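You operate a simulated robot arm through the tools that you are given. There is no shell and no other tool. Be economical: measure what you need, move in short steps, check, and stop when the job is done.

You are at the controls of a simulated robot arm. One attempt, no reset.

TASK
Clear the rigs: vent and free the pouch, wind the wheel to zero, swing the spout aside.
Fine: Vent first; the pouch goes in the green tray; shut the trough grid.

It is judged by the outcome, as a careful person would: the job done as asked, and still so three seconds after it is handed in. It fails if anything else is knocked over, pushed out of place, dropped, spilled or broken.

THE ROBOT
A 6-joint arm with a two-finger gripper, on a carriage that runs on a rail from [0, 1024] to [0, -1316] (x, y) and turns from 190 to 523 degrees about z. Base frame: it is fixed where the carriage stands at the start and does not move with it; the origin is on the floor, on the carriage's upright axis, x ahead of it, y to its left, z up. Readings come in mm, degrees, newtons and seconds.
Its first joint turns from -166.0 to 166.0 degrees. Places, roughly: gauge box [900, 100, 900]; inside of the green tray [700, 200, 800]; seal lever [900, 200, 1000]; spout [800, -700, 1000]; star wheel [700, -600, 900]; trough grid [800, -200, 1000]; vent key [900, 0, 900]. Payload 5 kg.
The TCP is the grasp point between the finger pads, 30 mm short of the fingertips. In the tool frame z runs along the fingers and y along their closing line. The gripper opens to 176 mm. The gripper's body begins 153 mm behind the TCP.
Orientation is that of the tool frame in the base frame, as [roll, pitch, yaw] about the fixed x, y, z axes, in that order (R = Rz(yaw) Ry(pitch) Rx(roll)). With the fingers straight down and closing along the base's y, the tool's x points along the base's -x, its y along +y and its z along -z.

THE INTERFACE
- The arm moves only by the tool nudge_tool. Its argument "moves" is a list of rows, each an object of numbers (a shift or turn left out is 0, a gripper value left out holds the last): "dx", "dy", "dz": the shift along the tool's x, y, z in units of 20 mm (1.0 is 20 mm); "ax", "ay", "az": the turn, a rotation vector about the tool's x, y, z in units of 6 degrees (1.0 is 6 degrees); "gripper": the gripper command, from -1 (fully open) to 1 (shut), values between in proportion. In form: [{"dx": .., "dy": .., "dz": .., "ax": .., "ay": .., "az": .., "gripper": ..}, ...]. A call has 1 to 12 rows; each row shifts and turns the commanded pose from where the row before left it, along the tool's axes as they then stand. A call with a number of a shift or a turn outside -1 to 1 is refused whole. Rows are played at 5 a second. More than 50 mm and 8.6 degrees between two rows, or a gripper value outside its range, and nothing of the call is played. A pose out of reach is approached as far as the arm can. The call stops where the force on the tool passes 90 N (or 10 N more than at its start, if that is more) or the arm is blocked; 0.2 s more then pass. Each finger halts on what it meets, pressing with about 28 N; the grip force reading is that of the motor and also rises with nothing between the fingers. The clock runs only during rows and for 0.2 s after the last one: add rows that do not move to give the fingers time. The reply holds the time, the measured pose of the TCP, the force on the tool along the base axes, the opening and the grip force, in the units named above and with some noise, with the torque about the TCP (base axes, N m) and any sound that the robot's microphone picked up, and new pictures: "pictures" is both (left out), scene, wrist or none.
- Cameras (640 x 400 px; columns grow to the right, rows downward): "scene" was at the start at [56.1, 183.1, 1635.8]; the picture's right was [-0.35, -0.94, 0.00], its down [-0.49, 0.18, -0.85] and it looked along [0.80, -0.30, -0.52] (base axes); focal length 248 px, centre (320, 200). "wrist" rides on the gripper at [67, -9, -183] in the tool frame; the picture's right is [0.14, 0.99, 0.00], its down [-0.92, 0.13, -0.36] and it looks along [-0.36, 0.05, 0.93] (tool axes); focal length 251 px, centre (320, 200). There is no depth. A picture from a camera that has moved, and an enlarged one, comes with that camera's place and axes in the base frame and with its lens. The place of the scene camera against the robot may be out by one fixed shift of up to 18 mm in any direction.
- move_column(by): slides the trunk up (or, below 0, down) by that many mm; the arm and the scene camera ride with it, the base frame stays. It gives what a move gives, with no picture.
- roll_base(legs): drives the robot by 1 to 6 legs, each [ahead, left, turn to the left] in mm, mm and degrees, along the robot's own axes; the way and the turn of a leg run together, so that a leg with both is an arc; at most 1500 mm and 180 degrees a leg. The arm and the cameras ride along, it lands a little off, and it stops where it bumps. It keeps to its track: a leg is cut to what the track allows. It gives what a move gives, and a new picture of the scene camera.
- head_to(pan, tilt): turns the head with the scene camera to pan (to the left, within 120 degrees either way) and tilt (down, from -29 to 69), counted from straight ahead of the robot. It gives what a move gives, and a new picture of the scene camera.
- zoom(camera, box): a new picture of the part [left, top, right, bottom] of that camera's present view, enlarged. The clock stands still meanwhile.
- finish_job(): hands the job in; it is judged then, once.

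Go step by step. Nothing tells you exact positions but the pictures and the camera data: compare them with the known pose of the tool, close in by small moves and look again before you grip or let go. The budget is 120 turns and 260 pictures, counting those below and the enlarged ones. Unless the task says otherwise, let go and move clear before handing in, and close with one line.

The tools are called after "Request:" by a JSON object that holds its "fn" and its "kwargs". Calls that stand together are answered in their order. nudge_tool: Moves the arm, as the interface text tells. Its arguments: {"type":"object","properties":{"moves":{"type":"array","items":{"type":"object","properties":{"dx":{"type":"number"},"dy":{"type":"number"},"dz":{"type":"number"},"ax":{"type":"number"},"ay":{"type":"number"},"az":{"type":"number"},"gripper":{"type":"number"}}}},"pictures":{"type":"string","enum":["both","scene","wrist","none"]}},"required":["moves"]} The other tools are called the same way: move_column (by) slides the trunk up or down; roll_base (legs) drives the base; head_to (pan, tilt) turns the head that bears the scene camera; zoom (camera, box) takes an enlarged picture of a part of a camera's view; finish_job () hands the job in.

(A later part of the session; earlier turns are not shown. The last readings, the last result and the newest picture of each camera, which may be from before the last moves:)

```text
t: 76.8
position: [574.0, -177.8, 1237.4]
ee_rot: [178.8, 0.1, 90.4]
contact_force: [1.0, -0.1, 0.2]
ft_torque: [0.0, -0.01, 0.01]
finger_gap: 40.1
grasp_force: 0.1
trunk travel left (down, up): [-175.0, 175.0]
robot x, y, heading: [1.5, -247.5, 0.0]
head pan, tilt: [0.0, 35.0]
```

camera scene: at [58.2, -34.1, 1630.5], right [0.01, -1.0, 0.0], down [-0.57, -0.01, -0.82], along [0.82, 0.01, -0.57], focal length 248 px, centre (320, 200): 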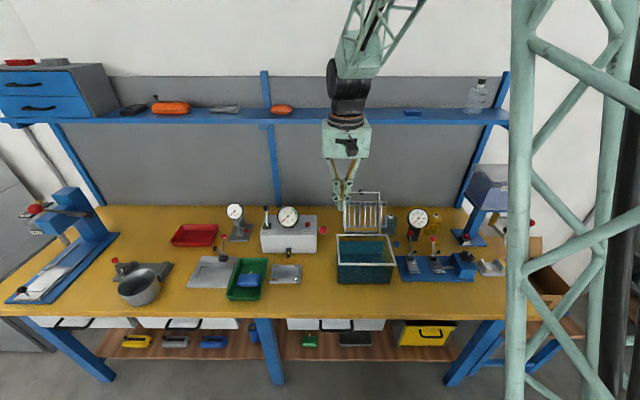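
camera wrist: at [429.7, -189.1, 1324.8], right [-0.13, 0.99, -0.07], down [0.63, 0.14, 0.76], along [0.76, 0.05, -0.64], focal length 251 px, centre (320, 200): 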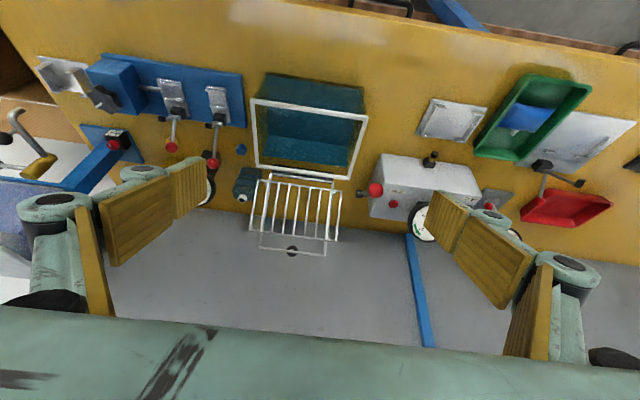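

Request:
{"fn": "nudge_tool", "kwargs": {"moves": [{"dy": 1, "dx": 0.75}, {"dy": 1}, {"dy": 1}, {"dy": 1}, {"dy": 1}, {"dy": 1}, {"dy": 1}, {"dy": 1}, {"dy": 1}, {"dy": 1}, {"dy": 1}, {"dy": 1}], "pictures": "none"}}

Request:
{"fn": "nudge_tool", "kwargs": {"moves": [{"dy": 1}, {"dy": 1}, {"dy": 1}, {"dy": 0.7, "dz": 1}, {"dz": 1}, {"dz": 1}], "pictures": "wrist"}}

Request:
{"fn": "zoom", "kwargs": {"camera": "scene", "box": [320, 140, 420, 240]}}

Request:
{"fn": "zoom", "kwargs": {"camera": "wrist", "box": [240, 120, 400, 300]}}

```text
t: 79.4
position: [816.5, -160.0, 1243.1]
ee_rot: [178.7, 0.1, 90.5]
contact_force: [-0.7, -0.9, 0.6]
ft_torque: [0.06, -0.01, 0.01]
finger_gap: 40.1
grasp_force: 0.0
trunk travel left (down, up): [-175.0, 175.0]
robot x, y, heading: [0.7, -250.7, 0.4]
head pan, tilt: [0.0, 35.0]
```

```text
t: 80.8
position: [890.3, -159.2, 1185.0]
ee_rot: [178.7, 0.0, 90.5]
contact_force: [-0.6, -0.3, 0.6]
ft_torque: [0.0, -0.09, -0.01]
finger_gap: 40.0
grasp_force: 0.0
trunk travel left (down, up): [-175.0, 175.0]
robot x, y, heading: [0.3, -249.7, 0.4]
head pan, tilt: [0.0, 35.0]
camera wrist: at [876.4, -93.0, 1367.0], right [0.99, 0.15, 0.02], down [0.13, -0.92, 0.37], along [0.07, -0.36, -0.93], focal length 251 px, centre (320, 200)
```

wrist: 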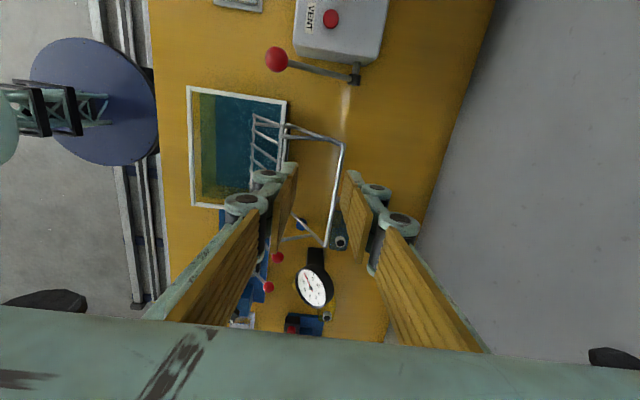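

```text
4.00 times, centred on (370, 190) of scene
camera zoom: at [57.7, -34.2, 1630.5], right [0.01, -1.0, 0.0], down [-0.57, -0.01, -0.82], along [0.82, 0.01, -0.57], focal length 990 px, centre (120, 240)
```

zoom: 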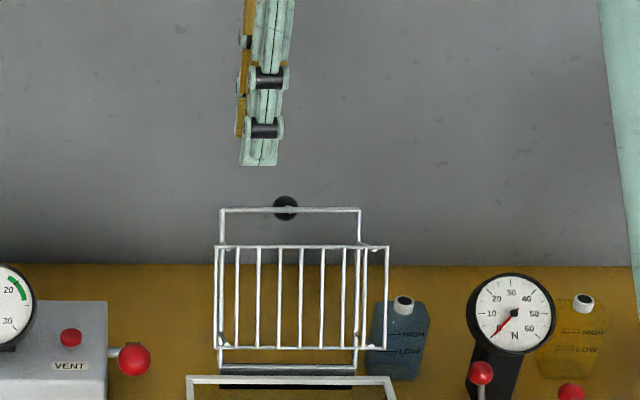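

```text
2.22 times, centred on (320, 210) of wrist
camera zoom: at [876.4, -93.0, 1367.0], right [0.99, 0.15, 0.02], down [0.13, -0.92, 0.37], along [0.07, -0.36, -0.93], focal length 559 px, centre (320, 178)
```

zoom: 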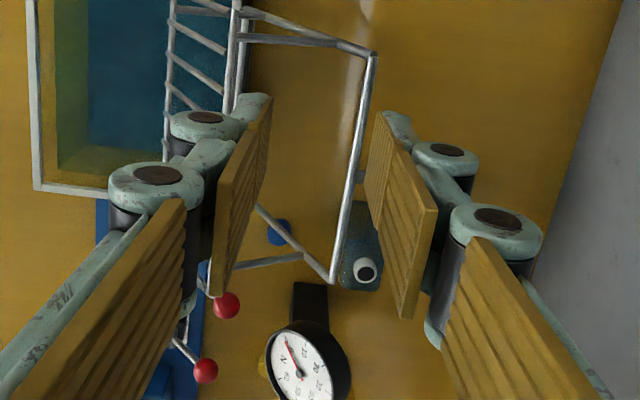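

From above the bar appears at x≈914. I'll shift there and come partway down.

Request:
{"fn": "nudge_tool", "kwargs": {"moves": [{"dy": 0.7}, {"dy": 0.5}, {"dz": 0.8}, {"dz": 0.8}, {"dz": 0.8}, {"dz": 0.6}], "pictures": "wrist"}}

Request:
{"fn": "zoom", "kwargs": {"camera": "scene", "box": [330, 160, 400, 230]}}

Request:
{"fn": "zoom", "kwargs": {"camera": "wrist", "box": [250, 80, 410, 260]}}

```text
t: 82.2
position: [916.4, -159.1, 1124.7]
ee_rot: [178.8, 0.0, 90.5]
contact_force: [0.4, -0.4, 0.3]
ft_torque: [-0.02, 0.01, 0.03]
finger_gap: 39.9
grasp_force: 0.1
trunk travel left (down, up): [-175.0, 175.0]
robot x, y, heading: [0.3, -250.3, 0.5]
head pan, tilt: [0.0, 35.0]
camera wrist: at [902.1, -93.7, 1306.8], right [0.99, 0.15, 0.02], down [0.13, -0.92, 0.37], along [0.07, -0.36, -0.93], focal length 251 px, centre (320, 200)
```

wrist: 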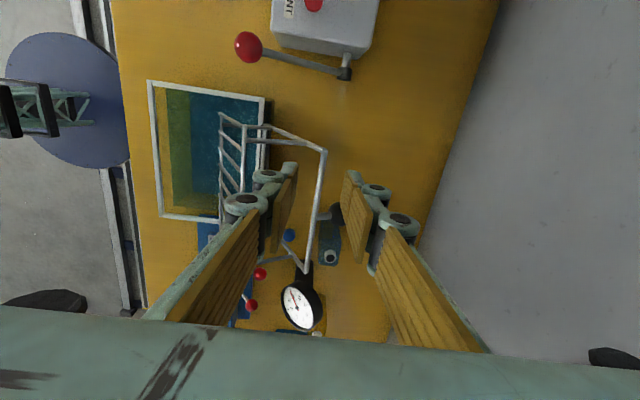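

```text
5.71 times, centred on (365, 195) of scene
camera zoom: at [58.2, -34.2, 1630.4], right [0.01, -1.0, 0.0], down [-0.57, -0.01, -0.82], along [0.82, 0.01, -0.57], focal length 1414 px, centre (63, 229)
```

zoom: 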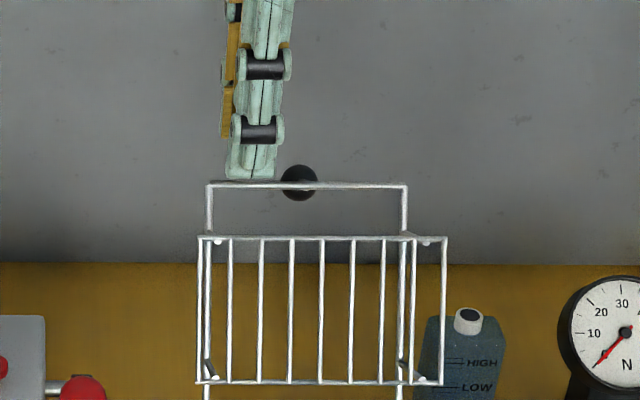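

```text
2.22 times, centred on (330, 170) of wrist
camera zoom: at [902.1, -93.7, 1306.8], right [0.99, 0.15, 0.02], down [0.13, -0.92, 0.37], along [0.07, -0.36, -0.93], focal length 559 px, centre (298, 267)
```

zoom: 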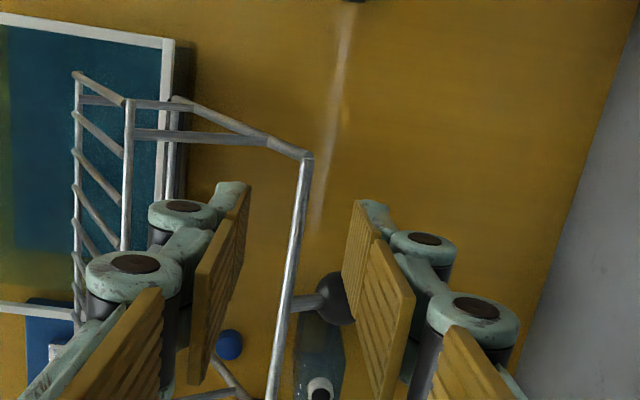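

The bar is centred between the fingers and I'm clear of the ball knob. Descending 34 mm and closing on the bar.

Request:
{"fn": "nudge_tool", "kwargs": {"moves": [{"dx": 0.2, "dz": 0.6}, {"dz": 0.6}, {"dz": 0.5}, {"gripper": 0.8}, {"gripper": 1}, {}, {}], "pictures": "wrist"}}

Request:
{"fn": "zoom", "kwargs": {"camera": "scene", "box": [330, 160, 400, 230]}}

```text
t: 83.8
position: [915.1, -155.7, 1090.9]
ee_rot: [178.8, 0.1, 90.5]
contact_force: [1.5, 0.5, 1.6]
ft_torque: [0.23, 0.06, -1.47]
finger_gap: 7.5
grasp_force: 45.2
trunk travel left (down, up): [-175.0, 175.0]
robot x, y, heading: [0.9, -249.2, 0.6]
head pan, tilt: [0.0, 35.0]
camera wrist: at [901.8, -88.5, 1273.0], right [0.99, 0.15, 0.02], down [0.13, -0.92, 0.37], along [0.07, -0.36, -0.93], focal length 251 px, centre (320, 200)
```

wrist: 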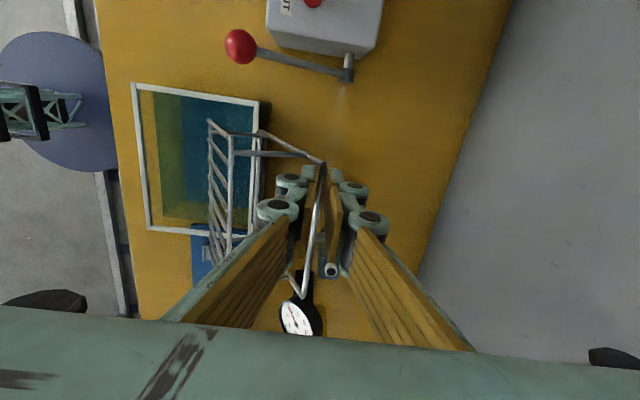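

```text
5.71 times, centred on (365, 195) of scene
camera zoom: at [58.1, -34.1, 1630.5], right [0.01, -1.0, 0.0], down [-0.57, -0.01, -0.82], along [0.82, 0.01, -0.57], focal length 1414 px, centre (63, 229)
```

zoom: 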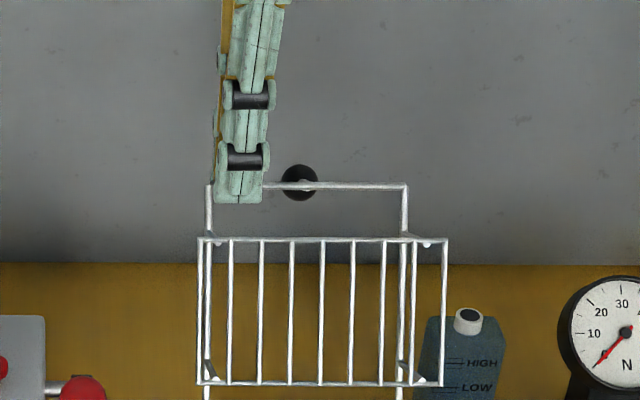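

Gripped the bar (7.5 mm). I'll walk it along the arc, starting with four steps and watching the force.

Request:
{"fn": "nudge_tool", "kwargs": {"moves": [{"dy": -0.39, "dz": -0.2}, {"dy": -0.39, "dz": -0.2}, {"dy": -0.4, "dz": -0.16}, {"dy": -0.4, "dz": -0.16}, {"dy": -0.41, "dz": -0.12}, {"dy": -0.42, "dz": -0.12}, {}], "pictures": "none"}}

Request:
{"fn": "zoom", "kwargs": {"camera": "scene", "box": [320, 150, 420, 250]}}

```text
t: 85.4
position: [868.3, -155.5, 1108.5]
ee_rot: [178.9, 0.1, 90.6]
contact_force: [-4.3, 8.7, -11.5]
ft_torque: [0.24, 0.32, -1.43]
finger_gap: 6.2
grasp_force: 44.9
trunk travel left (down, up): [-175.0, 175.0]
robot x, y, heading: [-0.1, -247.5, 0.7]
head pan, tilt: [0.0, 35.0]
```

```text
4.00 times, centred on (370, 200) of scene
camera zoom: at [58.3, -33.5, 1630.3], right [0.01, -1.0, 0.0], down [-0.57, -0.01, -0.82], along [0.82, 0.01, -0.57], focal length 990 px, centre (120, 200)
```

zoom: 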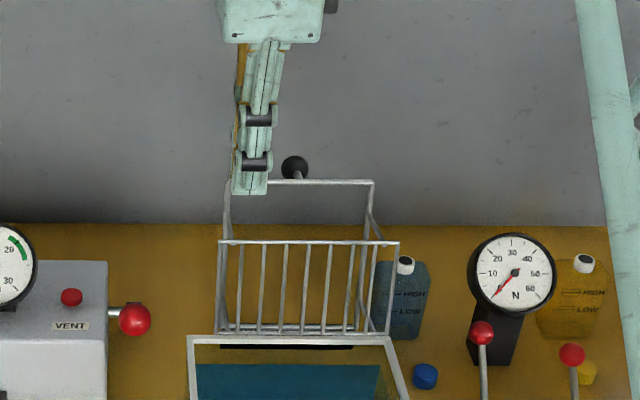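

The grid follows nicely with small forces. Continuing over the top.

Request:
{"fn": "nudge_tool", "kwargs": {"moves": [{"dy": -0.85, "dz": -0.08}, {"dy": -0.86, "dz": 0.0}, {"dy": -0.86, "dz": 0.05}, {"dy": -0.86, "dz": 0.12}, {"dy": -0.84, "dz": 0.21}, {"dy": -0.82, "dz": 0.3}, {}], "pictures": "none"}}

Request:
{"fn": "zoom", "kwargs": {"camera": "scene", "box": [310, 150, 430, 290]}}

```text
t: 87.0
position: [767.2, -156.8, 1094.8]
ee_rot: [178.8, 0.1, 90.4]
contact_force: [-1.5, 25.7, -0.4]
ft_torque: [0.74, -0.17, -1.47]
finger_gap: 7.1
grasp_force: 45.3
trunk travel left (down, up): [-175.0, 175.0]
robot x, y, heading: [-1.6, -249.5, 0.7]
head pan, tilt: [0.0, 35.0]
```

```text
2.86 times, centred on (370, 220) of scene
camera zoom: at [58.0, -32.5, 1630.2], right [0.01, -1.0, 0.0], down [-0.57, -0.01, -0.82], along [0.82, 0.01, -0.57], focal length 707 px, centre (177, 143)
```

zoom: 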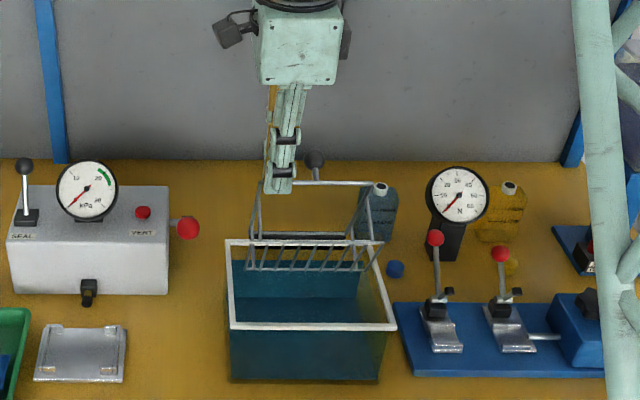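

Request:
{"fn": "nudge_tool", "kwargs": {"moves": [{"dx": 0.1, "dy": -0.78, "dz": 0.38}, {"dy": -0.73, "dz": 0.46}, {"dy": -0.68, "dz": 0.53}, {"dy": -0.62, "dz": 0.6}, {}], "pictures": "none"}}

Request:
{"fn": "zoom", "kwargs": {"camera": "scene", "box": [310, 180, 430, 300]}}

```text
t: 88.2
position: [711.8, -158.2, 1053.7]
ee_rot: [178.8, 0.2, 90.4]
contact_force: [9.0, 13.3, -11.3]
ft_torque: [0.26, -0.2, -1.41]
finger_gap: 8.2
grasp_force: 45.2
trunk travel left (down, up): [-175.0, 175.0]
robot x, y, heading: [-0.4, -249.1, 0.5]
head pan, tilt: [0.0, 35.0]
```

```text
3.33 times, centred on (370, 240) of scene
camera zoom: at [59.2, -33.4, 1630.2], right [0.01, -1.0, 0.0], down [-0.57, -0.01, -0.82], along [0.82, 0.01, -0.57], focal length 825 px, centre (153, 67)
```

zoom: 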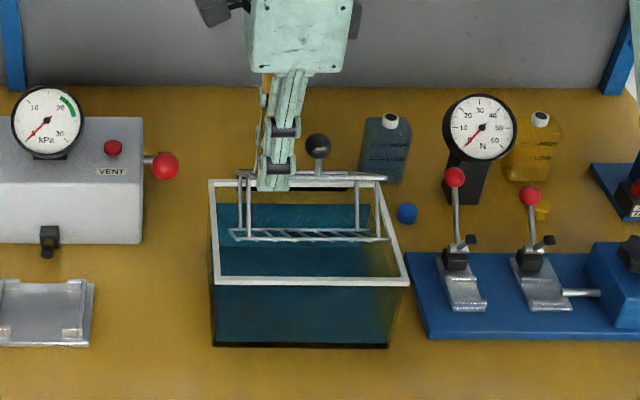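

Request:
{"fn": "nudge_tool", "kwargs": {"moves": [{"dx": 0.1, "dy": -0.53, "dz": 0.66}, {"dy": -0.45, "dz": 0.71}, {"dy": -0.37, "dz": 0.76}, {"dy": -0.32, "dz": 0.6}, {}], "pictures": "wrist"}}

Request:
{"fn": "zoom", "kwargs": {"camera": "scene", "box": [320, 200, 420, 300]}}

```text
t: 89.4
position: [679.6, -157.2, 998.1]
ee_rot: [178.8, 0.2, 90.5]
contact_force: [15.1, -21.2, -9.3]
ft_torque: [-0.6, -0.19, -1.44]
finger_gap: 7.4
grasp_force: 45.4
trunk travel left (down, up): [-175.0, 175.0]
robot x, y, heading: [-1.8, -250.3, 0.4]
head pan, tilt: [0.0, 35.0]
camera wrist: at [665.7, -90.1, 1180.3], right [0.99, 0.15, 0.02], down [0.13, -0.92, 0.37], along [0.07, -0.36, -0.93], focal length 251 px, centre (320, 200)
```

wrist: 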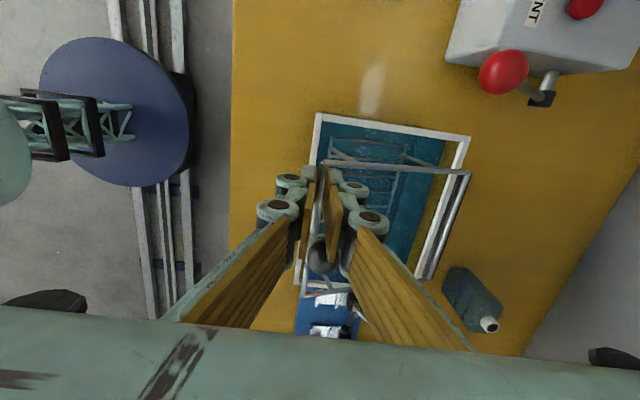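

```text
4.00 times, centred on (370, 250) of scene
camera zoom: at [59.6, -35.5, 1630.5], right [0.01, -1.0, 0.0], down [-0.57, 0.0, -0.82], along [0.82, 0.01, -0.57], focal length 990 px, centre (120, 0)
```

zoom: 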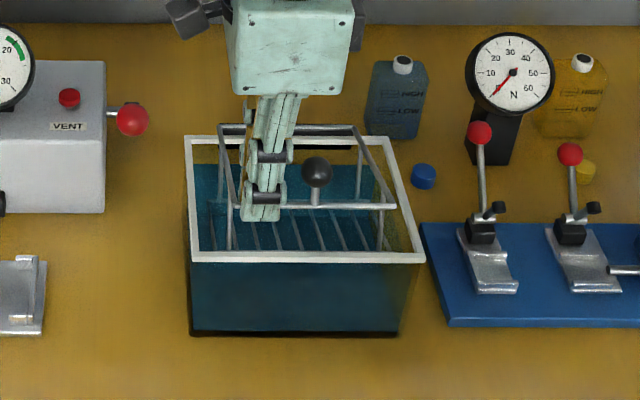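

Request:
{"fn": "nudge_tool", "kwargs": {"moves": [{"dx": -0.08, "dy": -0.12, "dz": 0.5}, {"dy": -0.08, "dz": 0.5}, {"dy": -0.02, "dz": 0.3}, {}], "pictures": "none"}}

Request:
{"fn": "zoom", "kwargs": {"camera": "scene", "box": [330, 215, 410, 275]}}

```text
t: 90.4
position: [671.9, -157.1, 972.4]
ee_rot: [178.9, 0.1, 90.7]
contact_force: [-0.8, -7.5, -3.1]
ft_torque: [-0.16, 0.23, -1.29]
finger_gap: 7.0
grasp_force: 45.0
trunk travel left (down, up): [-175.0, 175.0]
robot x, y, heading: [1.2, -248.8, 0.9]
head pan, tilt: [0.0, 35.0]
```

```text
6.67 times, centred on (370, 245) of scene
camera zoom: at [58.2, -34.5, 1630.5], right [0.01, -1.0, 0.0], down [-0.57, -0.01, -0.82], along [0.82, 0.01, -0.57], focal length 1650 px, centre (-13, -100)
```

zoom: 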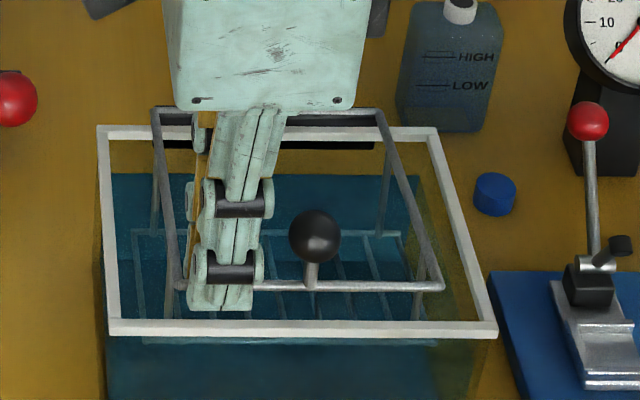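

Nearly down; I'll lower a few more millimetres, release, and then press the knob gently to seat it.

Request:
{"fn": "nudge_tool", "kwargs": {"moves": [{"dz": 0.2}, {"dz": 0.15}, {}], "pictures": "none"}}

Request:
{"fn": "nudge_tool", "kwargs": {"moves": [{"gripper": 0.9}, {"gripper": 0.8}, {}, {}, {"dz": -1}, {"dz": -1}, {"dz": -1}, {"dz": -1}], "pictures": "wrist"}}

Request:
{"fn": "zoom", "kwargs": {"camera": "scene", "box": [330, 215, 410, 275]}}

```text
t: 91.2
position: [671.5, -157.3, 966.7]
ee_rot: [178.9, 0.1, 90.5]
contact_force: [-18.9, -3.8, -2.6]
ft_torque: [-0.21, 0.68, -1.37]
finger_gap: 6.9
grasp_force: 45.1
trunk travel left (down, up): [-175.0, 175.0]
robot x, y, heading: [1.9, -249.5, 0.8]
head pan, tilt: [0.0, 35.0]
```

```text
t: 93.0
position: [674.5, -156.7, 1044.6]
ee_rot: [178.7, 0.1, 90.5]
contact_force: [1.4, 0.3, -0.3]
ft_torque: [-0.01, 0.09, 0.01]
finger_gap: 17.6
grasp_force: 0.0
trunk travel left (down, up): [-175.0, 175.0]
robot x, y, heading: [-2.8, -251.8, 0.4]
head pan, tilt: [0.0, 35.0]
camera wrist: at [659.8, -89.4, 1226.7], right [0.99, 0.15, 0.02], down [0.13, -0.92, 0.37], along [0.07, -0.36, -0.93], focal length 251 px, centre (320, 200)
```

wrist: 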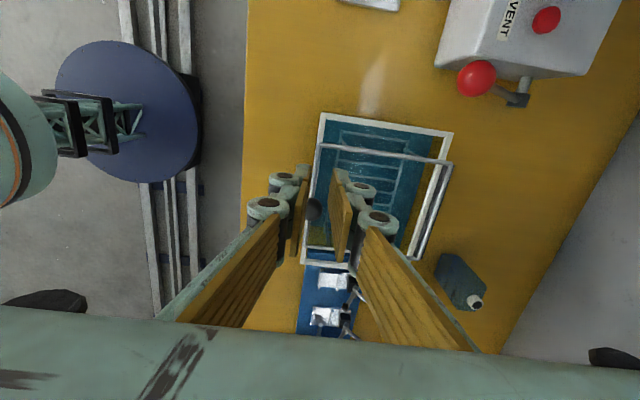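

```text
6.67 times, centred on (370, 245) of scene
camera zoom: at [58.5, -34.2, 1630.5], right [0.01, -1.0, 0.0], down [-0.57, -0.01, -0.82], along [0.82, 0.01, -0.57], focal length 1650 px, centre (-13, -100)
```

zoom: 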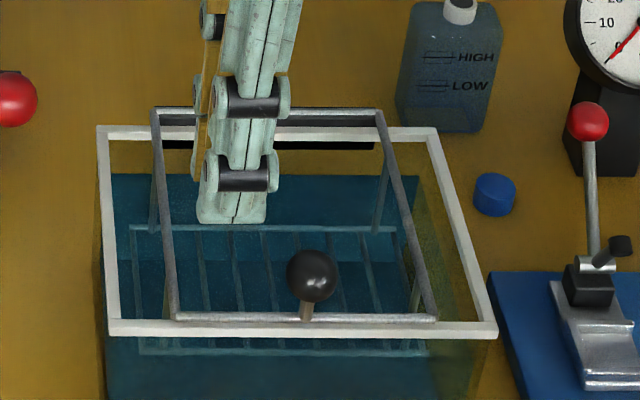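

The grid has dropped to rim level. I'll check it's seated by pressing lightly on the knob.

Request:
{"fn": "nudge_tool", "kwargs": {"moves": [{"dx": -1, "gripper": 1}, {"dx": -1}, {"dx": -0.3}, {}, {"dz": 0.8}, {"dz": 0.6}, {"dz": 0.3}, {"dz": 0.2}], "pictures": "none"}}

Request:
{"fn": "zoom", "kwargs": {"camera": "scene", "box": [330, 215, 410, 275]}}

```text
t: 94.8
position: [673.6, -201.4, 1007.9]
ee_rot: [178.7, 0.0, 90.5]
contact_force: [-0.2, 0.0, -0.1]
ft_torque: [0.01, -0.02, -0.01]
finger_gap: 0.1
grasp_force: 28.4
trunk travel left (down, up): [-175.0, 175.0]
robot x, y, heading: [0.2, -248.6, 0.4]
head pan, tilt: [0.0, 35.0]
```

```text
6.67 times, centred on (370, 245) of scene
camera zoom: at [58.0, -34.2, 1630.5], right [0.01, -1.0, 0.0], down [-0.57, -0.01, -0.82], along [0.82, 0.01, -0.57], focal length 1650 px, centre (-13, -100)
```

zoom: 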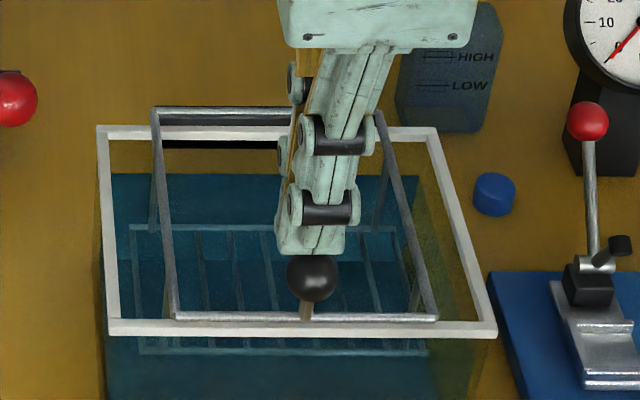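

Request:
{"fn": "nudge_tool", "kwargs": {"moves": [{"dz": 0.4}, {"dz": 0.2}, {"dz": 0.15}, {"dz": 0.15}, {"dz": 0.15}, {}], "pictures": "none"}}

Request:
{"fn": "zoom", "kwargs": {"camera": "scene", "box": [330, 215, 410, 275]}}

```text
t: 95.8
position: [676.4, -200.4, 998.1]
ee_rot: [178.2, 0.1, 90.4]
contact_force: [-21.3, -0.7, 57.4]
ft_torque: [-0.28, 0.67, -0.1]
finger_gap: 0.3
grasp_force: 28.4
trunk travel left (down, up): [-175.0, 175.0]
robot x, y, heading: [-2.7, -252.9, 0.5]
head pan, tilt: [0.0, 35.0]
stopped in row 4: the force on the tool passed its limit (the readings are from after the stop); the commanded pose is now the measured one
```

```text
6.67 times, centred on (370, 245) of scene
camera zoom: at [54.3, -34.5, 1630.8], right [0.01, -1.0, 0.0], down [-0.57, -0.01, -0.82], along [0.82, 0.01, -0.57], focal length 1650 px, centre (-13, -100)
```

zoom: 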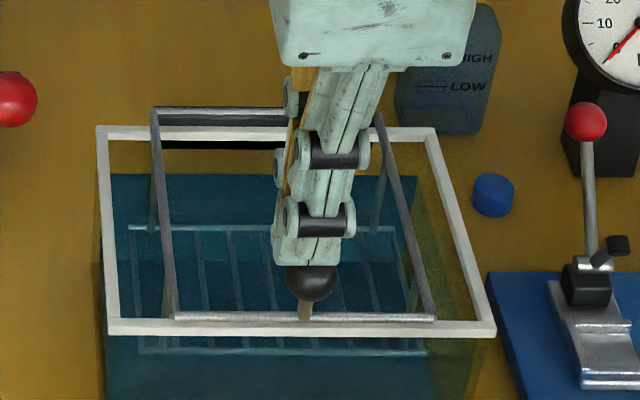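

The knob is solid against its stop: grid shut. Now up and along to the star wheel.

Request:
{"fn": "nudge_tool", "kwargs": {"moves": [{"dz": -1}, {"dz": -1}, {"dz": -1, "az": -1}, {"dz": -1, "az": -1}, {"dz": -1, "az": -1}, {"dz": -1, "az": -1}, {"dz": -1, "az": -1}, {"dz": -1, "az": -1}, {"dz": -1, "az": -1}, {"dz": -1, "az": -1}, {"az": -1}, {"az": -1}], "pictures": "none"}}

Request:
{"fn": "nudge_tool", "kwargs": {"moves": [{"az": -1, "gripper": -1}, {"az": -1}, {"az": -1}, {"az": -1}, {"az": -1, "dx": 1}, {"dx": 1}, {"dx": 1}], "pictures": "none"}}

Request:
{"fn": "roll_base", "kwargs": {"legs": [[0, -350, 0]]}}

Request:
{"fn": "zoom", "kwargs": {"camera": "wrist", "box": [0, 0, 640, 400]}}

```text
t: 98.3
position: [673.2, -200.4, 1194.7]
ee_rot: [179.3, 1.5, 150.7]
contact_force: [0.6, 0.5, 0.2]
ft_torque: [0.01, 0.04, 0.0]
finger_gap: 0.1
grasp_force: 27.7
trunk travel left (down, up): [-175.0, 175.0]
robot x, y, heading: [-0.2, -254.0, 0.4]
head pan, tilt: [0.0, 35.0]
```

```text
t: 100.0
position: [611.6, -201.4, 1193.0]
ee_rot: [-179.8, 1.5, -179.5]
contact_force: [0.6, 0.6, -0.3]
ft_torque: [-0.04, 0.09, 0.02]
finger_gap: 175.9
grasp_force: 0.1
trunk travel left (down, up): [-175.0, 175.0]
robot x, y, heading: [4.9, -245.2, 0.4]
head pan, tilt: [0.0, 35.0]
```

```text
t: 102.2
position: [612.0, -552.7, 1193.5]
ee_rot: [-179.9, 1.7, -179.6]
contact_force: [0.3, -0.6, -0.7]
ft_torque: [0.04, 0.0, -0.01]
finger_gap: 176.2
grasp_force: 0.1
trunk travel left (down, up): [-175.0, 175.0]
robot x, y, heading: [0.9, -599.6, 0.4]
head pan, tilt: [0.0, 35.0]
camera scene: at [58.7, -384.5, 1630.4], right [0.01, -1.0, 0.0], down [-0.57, 0.0, -0.82], along [0.82, 0.01, -0.57], focal length 248 px, centre (320, 200)
```

scene: 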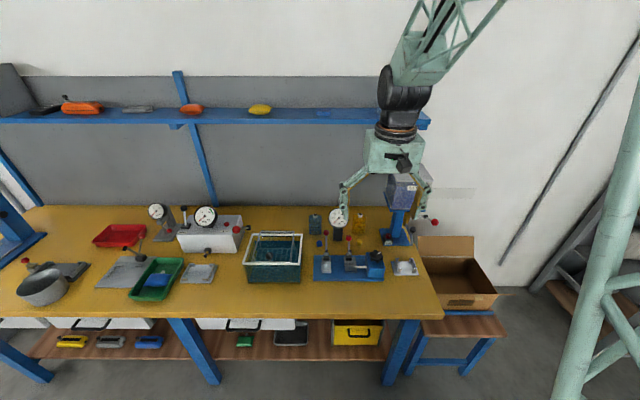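

```text
1.00 times, centred on (320, 200) of wrist
camera zoom: at [539.7, -562.5, 1374.0], right [-0.14, 0.99, -0.01], down [0.91, 0.14, 0.39], along [0.38, 0.05, -0.92], focal length 251 px, centre (320, 200)
```

zoom: 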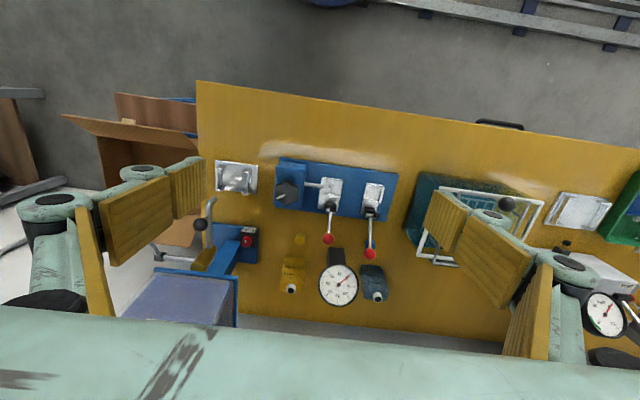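

The wheel is at about [728, −605, 905] with a roughly 48 mm star. I'll bring the gripper over it with a 70 mm opening and look.

Request:
{"fn": "nudge_tool", "kwargs": {"moves": [{"dx": -1, "dy": -0.6, "dz": 1, "ay": 0.27, "gripper": 0.2}, {"dx": -1, "dy": -1, "dz": 1}, {"dx": -1, "dy": -1, "dz": 1}, {"dx": -1, "dz": 1}, {"dx": -1, "dz": 1}, {"dx": -0.8, "dz": 1}, {"dz": 1}, {"dz": 1}, {"dz": 1}, {"dz": 1}], "pictures": "wrist"}}

Request:
{"fn": "zoom", "kwargs": {"camera": "wrist", "box": [220, 60, 420, 220]}}

Request:
{"fn": "zoom", "kwargs": {"camera": "scene", "box": [300, 200, 430, 300]}}

```text
t: 104.4
position: [728.5, -603.7, 994.8]
ee_rot: [-179.8, -0.1, -179.6]
contact_force: [-0.3, 0.0, 0.3]
ft_torque: [-0.02, -0.01, -0.01]
finger_gap: 70.4
grasp_force: 0.2
trunk travel left (down, up): [-175.0, 175.0]
robot x, y, heading: [1.2, -600.6, 0.2]
head pan, tilt: [0.0, 35.0]
camera wrist: at [662.5, -614.0, 1177.0], right [-0.14, 0.99, 0.0], down [0.92, 0.14, 0.36], along [0.36, 0.05, -0.93], focal length 251 px, centre (320, 200)
```

wrist: 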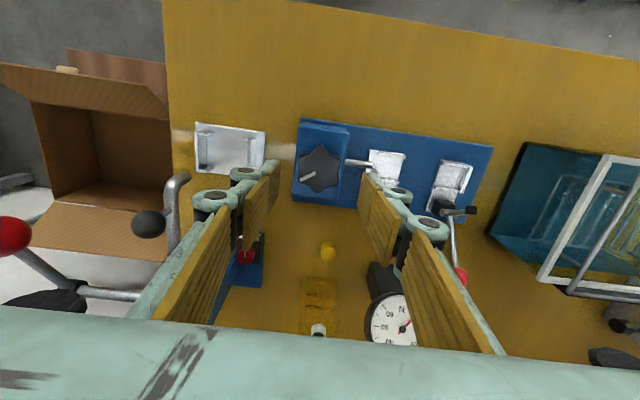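

```text
2.50 times, centred on (320, 140) of wrist
camera zoom: at [662.5, -614.0, 1177.0], right [-0.14, 0.99, 0.0], down [0.92, 0.14, 0.36], along [0.36, 0.05, -0.93], focal length 629 px, centre (320, 350)
```

zoom: 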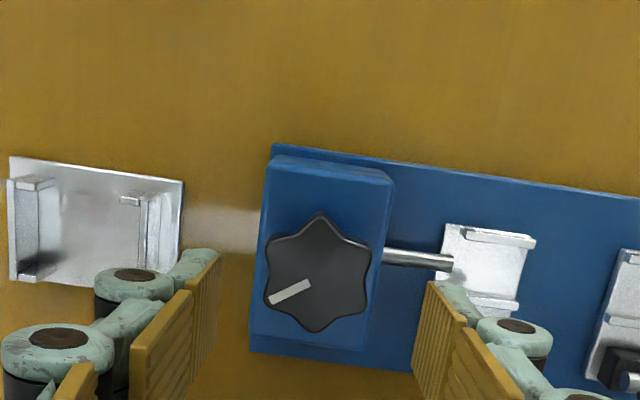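

```text
4.00 times, centred on (365, 250) of scene
camera zoom: at [58.9, -384.5, 1630.4], right [0.01, -1.0, 0.0], down [-0.57, 0.0, -0.82], along [0.82, 0.01, -0.57], focal length 990 px, centre (140, 0)
```

zoom: 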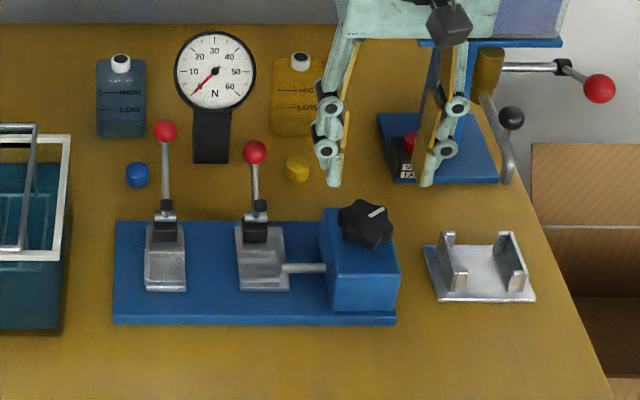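

The wheel axis is vertical, a six-lobed star with lobes about 8° off the axes. I'll align the yaw, lower around it and grip gently.

Request:
{"fn": "nudge_tool", "kwargs": {"moves": [{"dx": -0.12, "dy": -0.08, "dz": 1, "az": 0.7}, {"dz": 1, "az": 0.63}, {"dz": 0.9}, {"dz": 0.8}, {}], "pictures": "wrist"}}

Request:
{"fn": "zoom", "kwargs": {"camera": "scene", "box": [330, 220, 430, 300]}}

```text
t: 105.6
position: [732.4, -608.0, 921.8]
ee_rot: [-179.9, 0.1, 172.3]
contact_force: [-0.2, 0.0, -0.4]
ft_torque: [0.0, 0.1, -0.03]
finger_gap: 70.5
grasp_force: 0.0
trunk travel left (down, up): [-175.0, 175.0]
robot x, y, heading: [3.6, -599.6, 0.2]
head pan, tilt: [0.0, 35.0]
camera wrist: at [664.1, -608.1, 1103.1], right [-0.01, 1.0, 0.0], down [0.93, 0.01, 0.36], along [0.36, 0.0, -0.93], focal length 251 px, centre (320, 200)
```

wrist: 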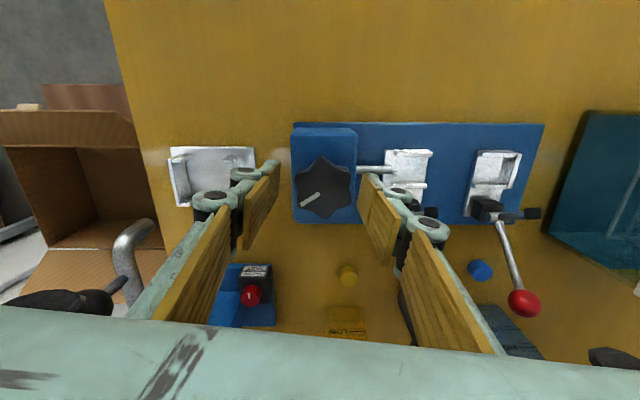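

```text
5.00 times, centred on (380, 260) of scene
camera zoom: at [59.3, -384.6, 1630.4], right [0.01, -1.0, 0.0], down [-0.57, 0.0, -0.82], along [0.82, 0.01, -0.57], focal length 1238 px, centre (20, -100)
```

zoom: 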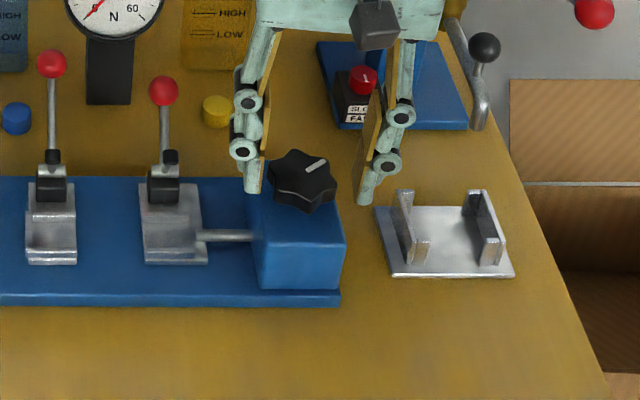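

Request:
{"fn": "nudge_tool", "kwargs": {"moves": [{"dx": 0.1, "dy": 0.13, "dz": 0.4}, {"dz": 0.2}, {"gripper": 0.4}, {"gripper": 0.7}, {}, {}], "pictures": "wrist"}}

Request:
{"fn": "zoom", "kwargs": {"camera": "scene", "box": [330, 220, 430, 300]}}

```text
t: 107.0
position: [730.1, -604.4, 909.1]
ee_rot: [-180.0, 0.0, 172.4]
contact_force: [0.7, 1.2, -1.2]
ft_torque: [0.09, -0.13, 0.05]
finger_gap: 52.6
grasp_force: 44.5
trunk travel left (down, up): [-175.0, 175.0]
robot x, y, heading: [-0.2, -600.5, 0.6]
head pan, tilt: [0.0, 35.0]
camera wrist: at [661.9, -604.6, 1091.4], right [-0.01, 1.0, 0.0], down [0.93, 0.01, 0.36], along [0.36, 0.0, -0.93], focal length 251 px, centre (320, 200)
```

wrist: 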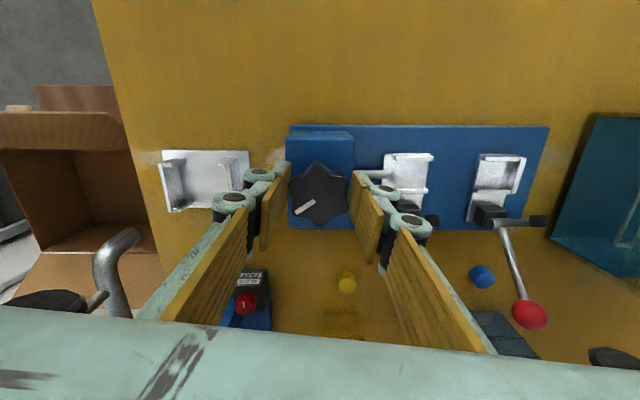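

```text
5.00 times, centred on (380, 260) of scene
camera zoom: at [58.8, -384.4, 1630.4], right [0.01, -1.0, 0.0], down [-0.57, 0.0, -0.82], along [0.82, 0.01, -0.57], focal length 1238 px, centre (20, -100)
```

zoom: 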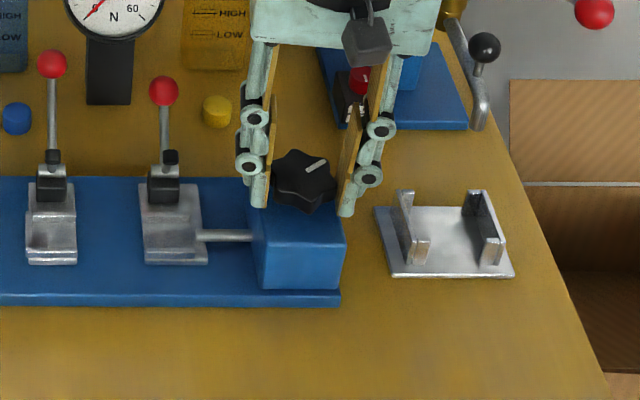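

Wheel gripped (52.6 mm across). I'll try a small counter-clockwise turn of 18° and watch torque, gauge and jaw.

Request:
{"fn": "nudge_tool", "kwargs": {"moves": [{"az": -0.5}, {"az": -0.5}, {"az": -0.5}, {"az": -0.5}, {"az": -0.5}, {"az": -0.5}, {}], "pictures": "wrist"}}

Request:
{"fn": "zoom", "kwargs": {"camera": "scene", "box": [320, 195, 430, 300]}}

```text
t: 108.6
position: [729.6, -605.9, 909.3]
ee_rot: [-179.9, 0.0, -169.8]
contact_force: [3.9, -30.0, 7.2]
ft_torque: [-0.83, -0.26, -0.17]
finger_gap: 52.2
grasp_force: 44.9
trunk travel left (down, up): [-175.0, 175.0]
robot x, y, heading: [0.7, -601.3, 0.5]
head pan, tilt: [0.0, 35.0]
camera wrist: at [665.2, -627.1, 1091.3], right [-0.31, 0.95, 0.0], down [0.88, 0.29, 0.36], along [0.34, 0.11, -0.93], focal length 251 px, centre (320, 200)
```

wrist: 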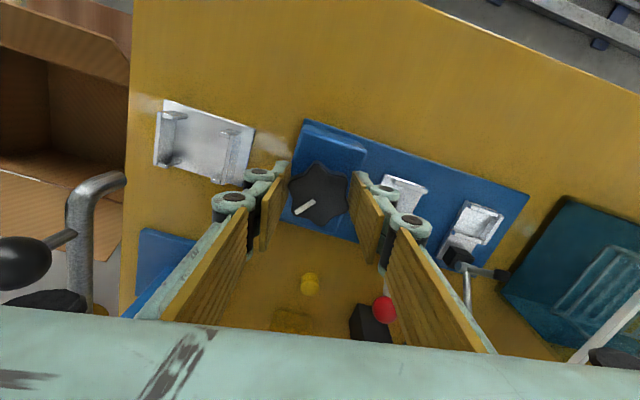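

```text
3.81 times, centred on (375, 248) of scene
camera zoom: at [58.8, -386.2, 1630.7], right [0.01, -1.0, 0.0], down [-0.57, 0.0, -0.82], along [0.82, 0.01, -0.57], focal length 943 px, centre (110, 19)
```

zoom: 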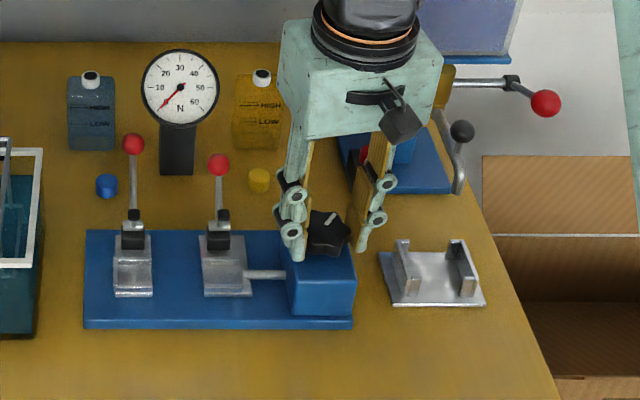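

The wheel turns freely counter-clockwise with the gauge still at 0. I'll keep turning a bit more and compare the jaw position.

Request:
{"fn": "nudge_tool", "kwargs": {"moves": [{"dy": -0.08, "az": -0.6}, {"az": -0.7}, {"az": -0.7}, {"az": -0.7}, {"az": -0.7}, {"az": -0.7}, {"az": -0.7}, {"az": -0.7}, {}], "pictures": "none"}}

Request:
{"fn": "zoom", "kwargs": {"camera": "scene", "box": [320, 195, 430, 300]}}

Request:
{"fn": "zoom", "kwargs": {"camera": "scene", "box": [335, 245, 405, 290]}}

```text
t: 110.6
position: [731.5, -607.3, 908.9]
ee_rot: [-179.7, 0.1, -136.6]
contact_force: [34.4, -57.1, 22.6]
ft_torque: [-1.64, -1.19, -0.29]
finger_gap: 52.6
grasp_force: 44.6
trunk travel left (down, up): [-175.0, 175.0]
robot x, y, heading: [-0.7, -600.7, 0.1]
head pan, tilt: [0.0, 35.0]
```

```text
3.81 times, centred on (375, 248) of scene
camera zoom: at [59.5, -387.4, 1630.9], right [0.01, -1.0, 0.0], down [-0.57, 0.0, -0.82], along [0.82, 0.01, -0.57], focal length 943 px, centre (110, 19)
```

zoom: 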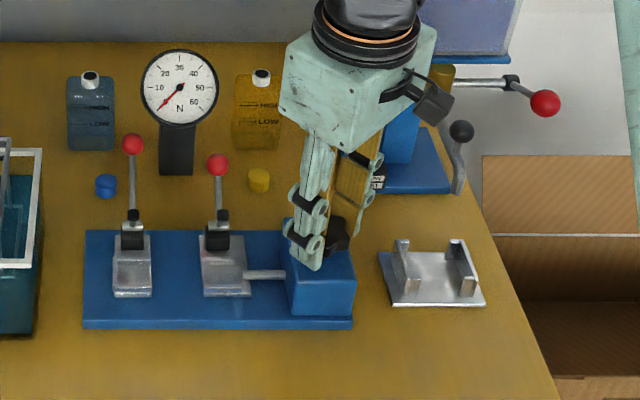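

```text
8.89 times, centred on (370, 268) of scene
camera zoom: at [59.5, -387.4, 1630.9], right [0.01, -1.0, 0.0], down [-0.57, 0.0, -0.82], along [0.82, 0.01, -0.57], focal length 2200 px, centre (-124, -400)
```

zoom: 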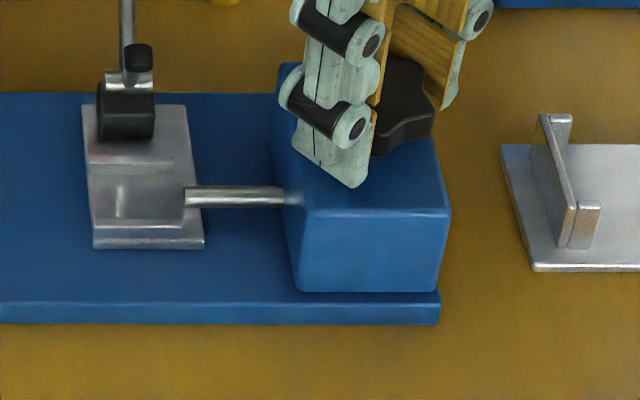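

The side force is growing from slight mis-centring, so I'll let go, then look at the wheel mark and jaw.

Request:
{"fn": "nudge_tool", "kwargs": {"moves": [{"gripper": 0.45}, {"gripper": 0.2}, {}, {}], "pictures": "wrist"}}

Request:
{"fn": "zoom", "kwargs": {"camera": "scene", "box": [335, 245, 405, 290]}}

Request:
{"fn": "zoom", "kwargs": {"camera": "wrist", "box": [250, 130, 390, 240]}}

```text
t: 111.6
position: [728.4, -603.3, 907.4]
ee_rot: [-179.9, -0.1, -136.6]
contact_force: [-0.1, -0.2, -0.3]
ft_torque: [0.0, 0.0, 0.05]
finger_gap: 70.7
grasp_force: 0.1
trunk travel left (down, up): [-175.0, 175.0]
robot x, y, heading: [-0.7, -600.6, 0.4]
head pan, tilt: [0.0, 35.0]
camera wrist: at [686.8, -656.3, 1090.4], right [-0.78, 0.62, 0.0], down [0.58, 0.73, 0.36], along [0.22, 0.28, -0.93], focal length 251 px, centre (320, 200)
```

wrist: 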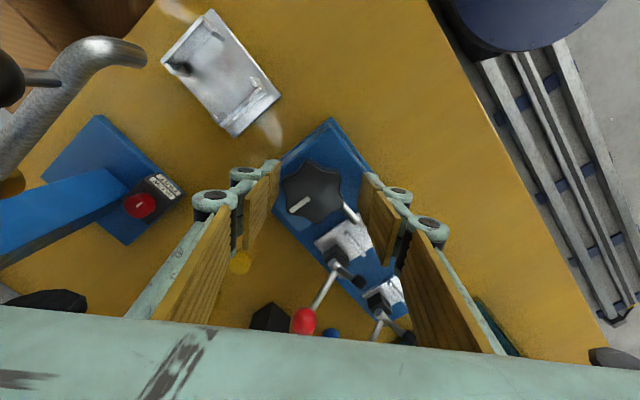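

```text
8.89 times, centred on (370, 268) of scene
camera zoom: at [58.6, -384.4, 1630.4], right [0.01, -1.0, 0.0], down [-0.57, 0.0, -0.82], along [0.82, 0.01, -0.57], focal length 2200 px, centre (-124, -400)
```

zoom: 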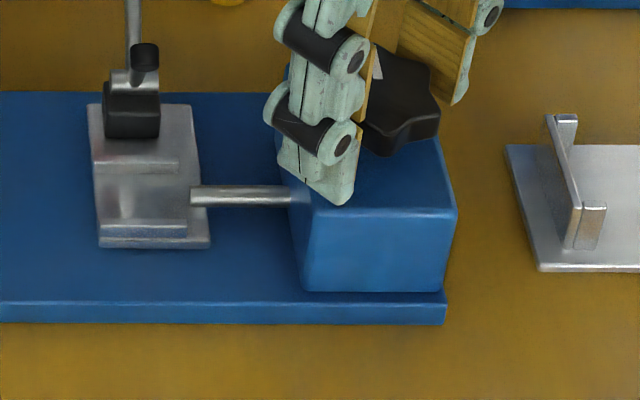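

```text
3.64 times, centred on (320, 185) of wrist
camera zoom: at [686.8, -656.3, 1090.4], right [-0.78, 0.62, 0.0], down [0.58, 0.73, 0.36], along [0.22, 0.28, -0.93], focal length 914 px, centre (320, 254)
```

zoom: 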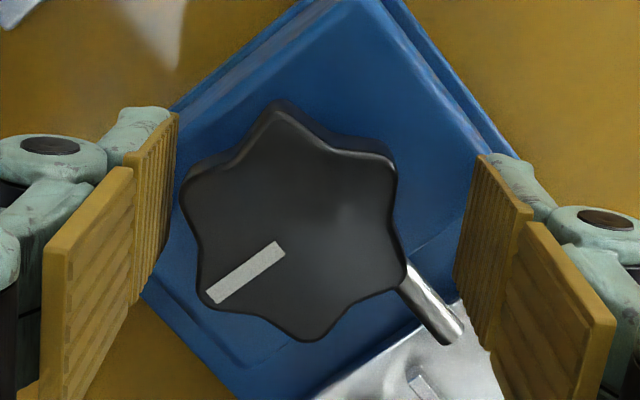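

The wheel followed 51° (mark now points near +x), with jaw and gauge unchanged, so it is a fine screw. Its centre is really about [731.5, −607.5]. I'll rewind the gripper open to yaw 90, re-centre and take a bigger counter-clockwise bite, looking for a stop or a gauge change.

Request:
{"fn": "nudge_tool", "kwargs": {"moves": [{"az": 1}, {"az": 1}, {"az": 1}, {"az": 1}, {"az": 1}, {"az": 1}, {"az": 1}, {"az": 1}, {"az": 1}, {"az": 1}, {"az": 1}, {"az": 1}], "pictures": "none"}}

Request:
{"fn": "nudge_tool", "kwargs": {"moves": [{"az": 1}, {"az": 1}, {"az": 1}, {"az": 1}, {"az": 1}, {"az": 1}, {"az": 1}, {"az": 1}, {"az": 1}, {"az": 1}, {"dx": -0.2, "dy": 0.15}, {}], "pictures": "wrist"}}

Request:
{"fn": "zoom", "kwargs": {"camera": "wrist", "box": [250, 130, 390, 240]}}

```text
t: 114.2
position: [730.3, -604.6, 908.2]
ee_rot: [-179.9, 0.0, 151.4]
contact_force: [-0.1, 0.0, -0.6]
ft_torque: [0.04, 0.04, 0.04]
finger_gap: 70.5
grasp_force: 0.0
trunk travel left (down, up): [-175.0, 175.0]
robot x, y, heading: [3.2, -598.6, 0.6]
head pan, tilt: [0.0, 35.0]
```

```text
t: 116.8
position: [733.4, -608.9, 909.9]
ee_rot: [-180.0, 0.0, 91.4]
contact_force: [0.1, -0.2, 0.2]
ft_torque: [0.02, 0.02, 0.0]
finger_gap: 70.4
grasp_force: 0.0
trunk travel left (down, up): [-175.0, 175.0]
robot x, y, heading: [0.4, -600.7, 0.2]
head pan, tilt: [0.0, 35.0]
camera wrist: at [721.8, -541.7, 1090.5], right [0.99, 0.16, 0.0], down [0.15, -0.92, 0.36], along [0.06, -0.36, -0.93], focal length 251 px, centre (320, 200)
```

wrist: 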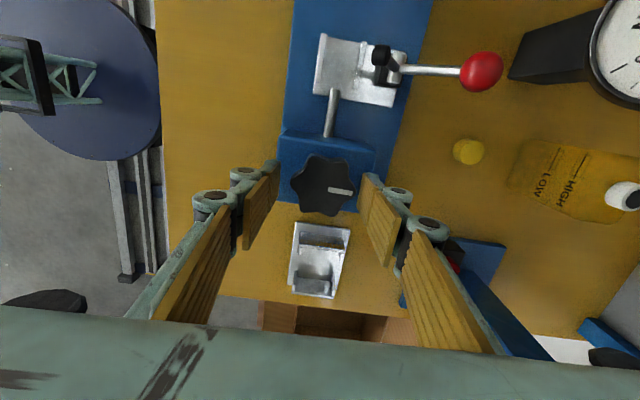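

```text
3.64 times, centred on (320, 185) of wrist
camera zoom: at [721.8, -541.7, 1090.5], right [0.99, 0.16, 0.0], down [0.15, -0.92, 0.36], along [0.06, -0.36, -0.93], focal length 914 px, centre (320, 254)
```

zoom: 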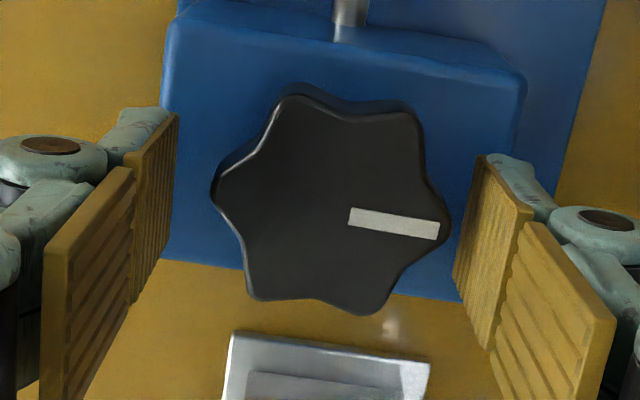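

The mark now points exactly along +x (12 o'clock as seen from the robot), which looks like the wheel's zero position. I'll re-grip across the flats and test gently whether there's a stop here.

Request:
{"fn": "nudge_tool", "kwargs": {"moves": [{"dx": 0.15, "dy": -0.1, "az": -1}, {"az": -1}, {"az": -1}, {"az": -1}, {"az": -0.8}, {"gripper": 0.5}, {"gripper": 0.7}, {}, {}], "pictures": "none"}}

Request:
{"fn": "nudge_tool", "kwargs": {"moves": [{"az": -0.4}, {"az": -0.4}, {"az": -0.4}, {"az": -0.4}, {}], "pictures": "none"}}

Request:
{"fn": "zoom", "kwargs": {"camera": "wrist", "box": [250, 130, 390, 240]}}

Request:
{"fn": "zoom", "kwargs": {"camera": "scene", "box": [320, 195, 430, 300]}}

```text
t: 118.8
position: [735.0, -604.2, 909.1]
ee_rot: [179.9, 0.1, 120.1]
contact_force: [38.0, 24.3, 3.8]
ft_torque: [0.64, -1.01, 0.08]
finger_gap: 52.3
grasp_force: 45.1
trunk travel left (down, up): [-175.0, 175.0]
robot x, y, heading: [-0.5, -596.4, 0.3]
head pan, tilt: [0.0, 35.0]
```

```text
t: 120.0
position: [735.4, -606.7, 908.2]
ee_rot: [179.8, 0.3, 129.7]
contact_force: [53.1, 12.7, 5.3]
ft_torque: [0.17, -1.11, -0.8]
finger_gap: 52.6
grasp_force: 45.1
trunk travel left (down, up): [-175.0, 175.0]
robot x, y, heading: [2.8, -597.6, 0.3]
head pan, tilt: [0.0, 35.0]
```

```text
3.64 times, centred on (320, 185) of wrist
camera zoom: at [684.6, -560.9, 1090.1], right [0.67, 0.74, 0.0], down [0.69, -0.63, 0.37], along [0.27, -0.25, -0.93], focal length 914 px, centre (320, 254)
```

zoom: 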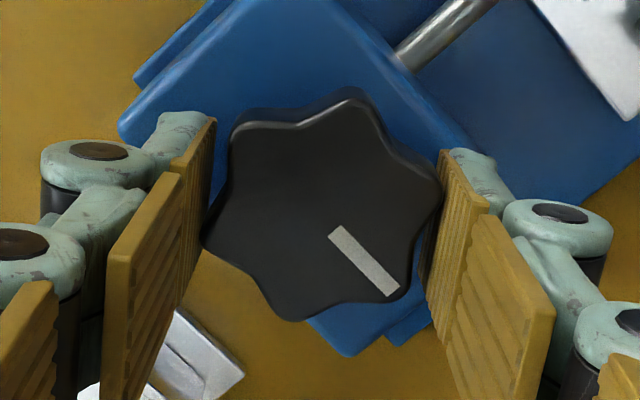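

```text
3.81 times, centred on (375, 248) of scene
camera zoom: at [61.1, -384.0, 1630.3], right [0.01, -1.0, 0.0], down [-0.57, 0.0, -0.82], along [0.82, 0.0, -0.57], focal length 943 px, centre (110, 19)
```

zoom: 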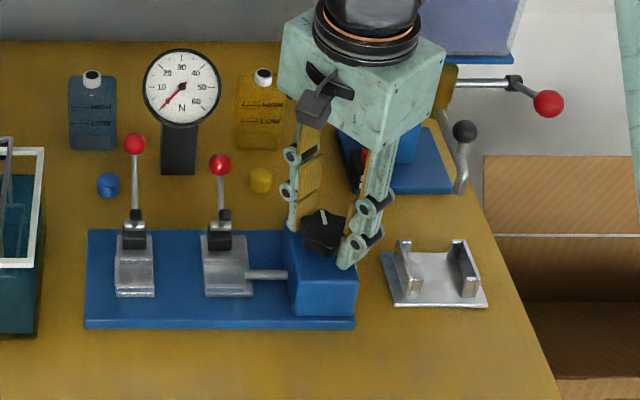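

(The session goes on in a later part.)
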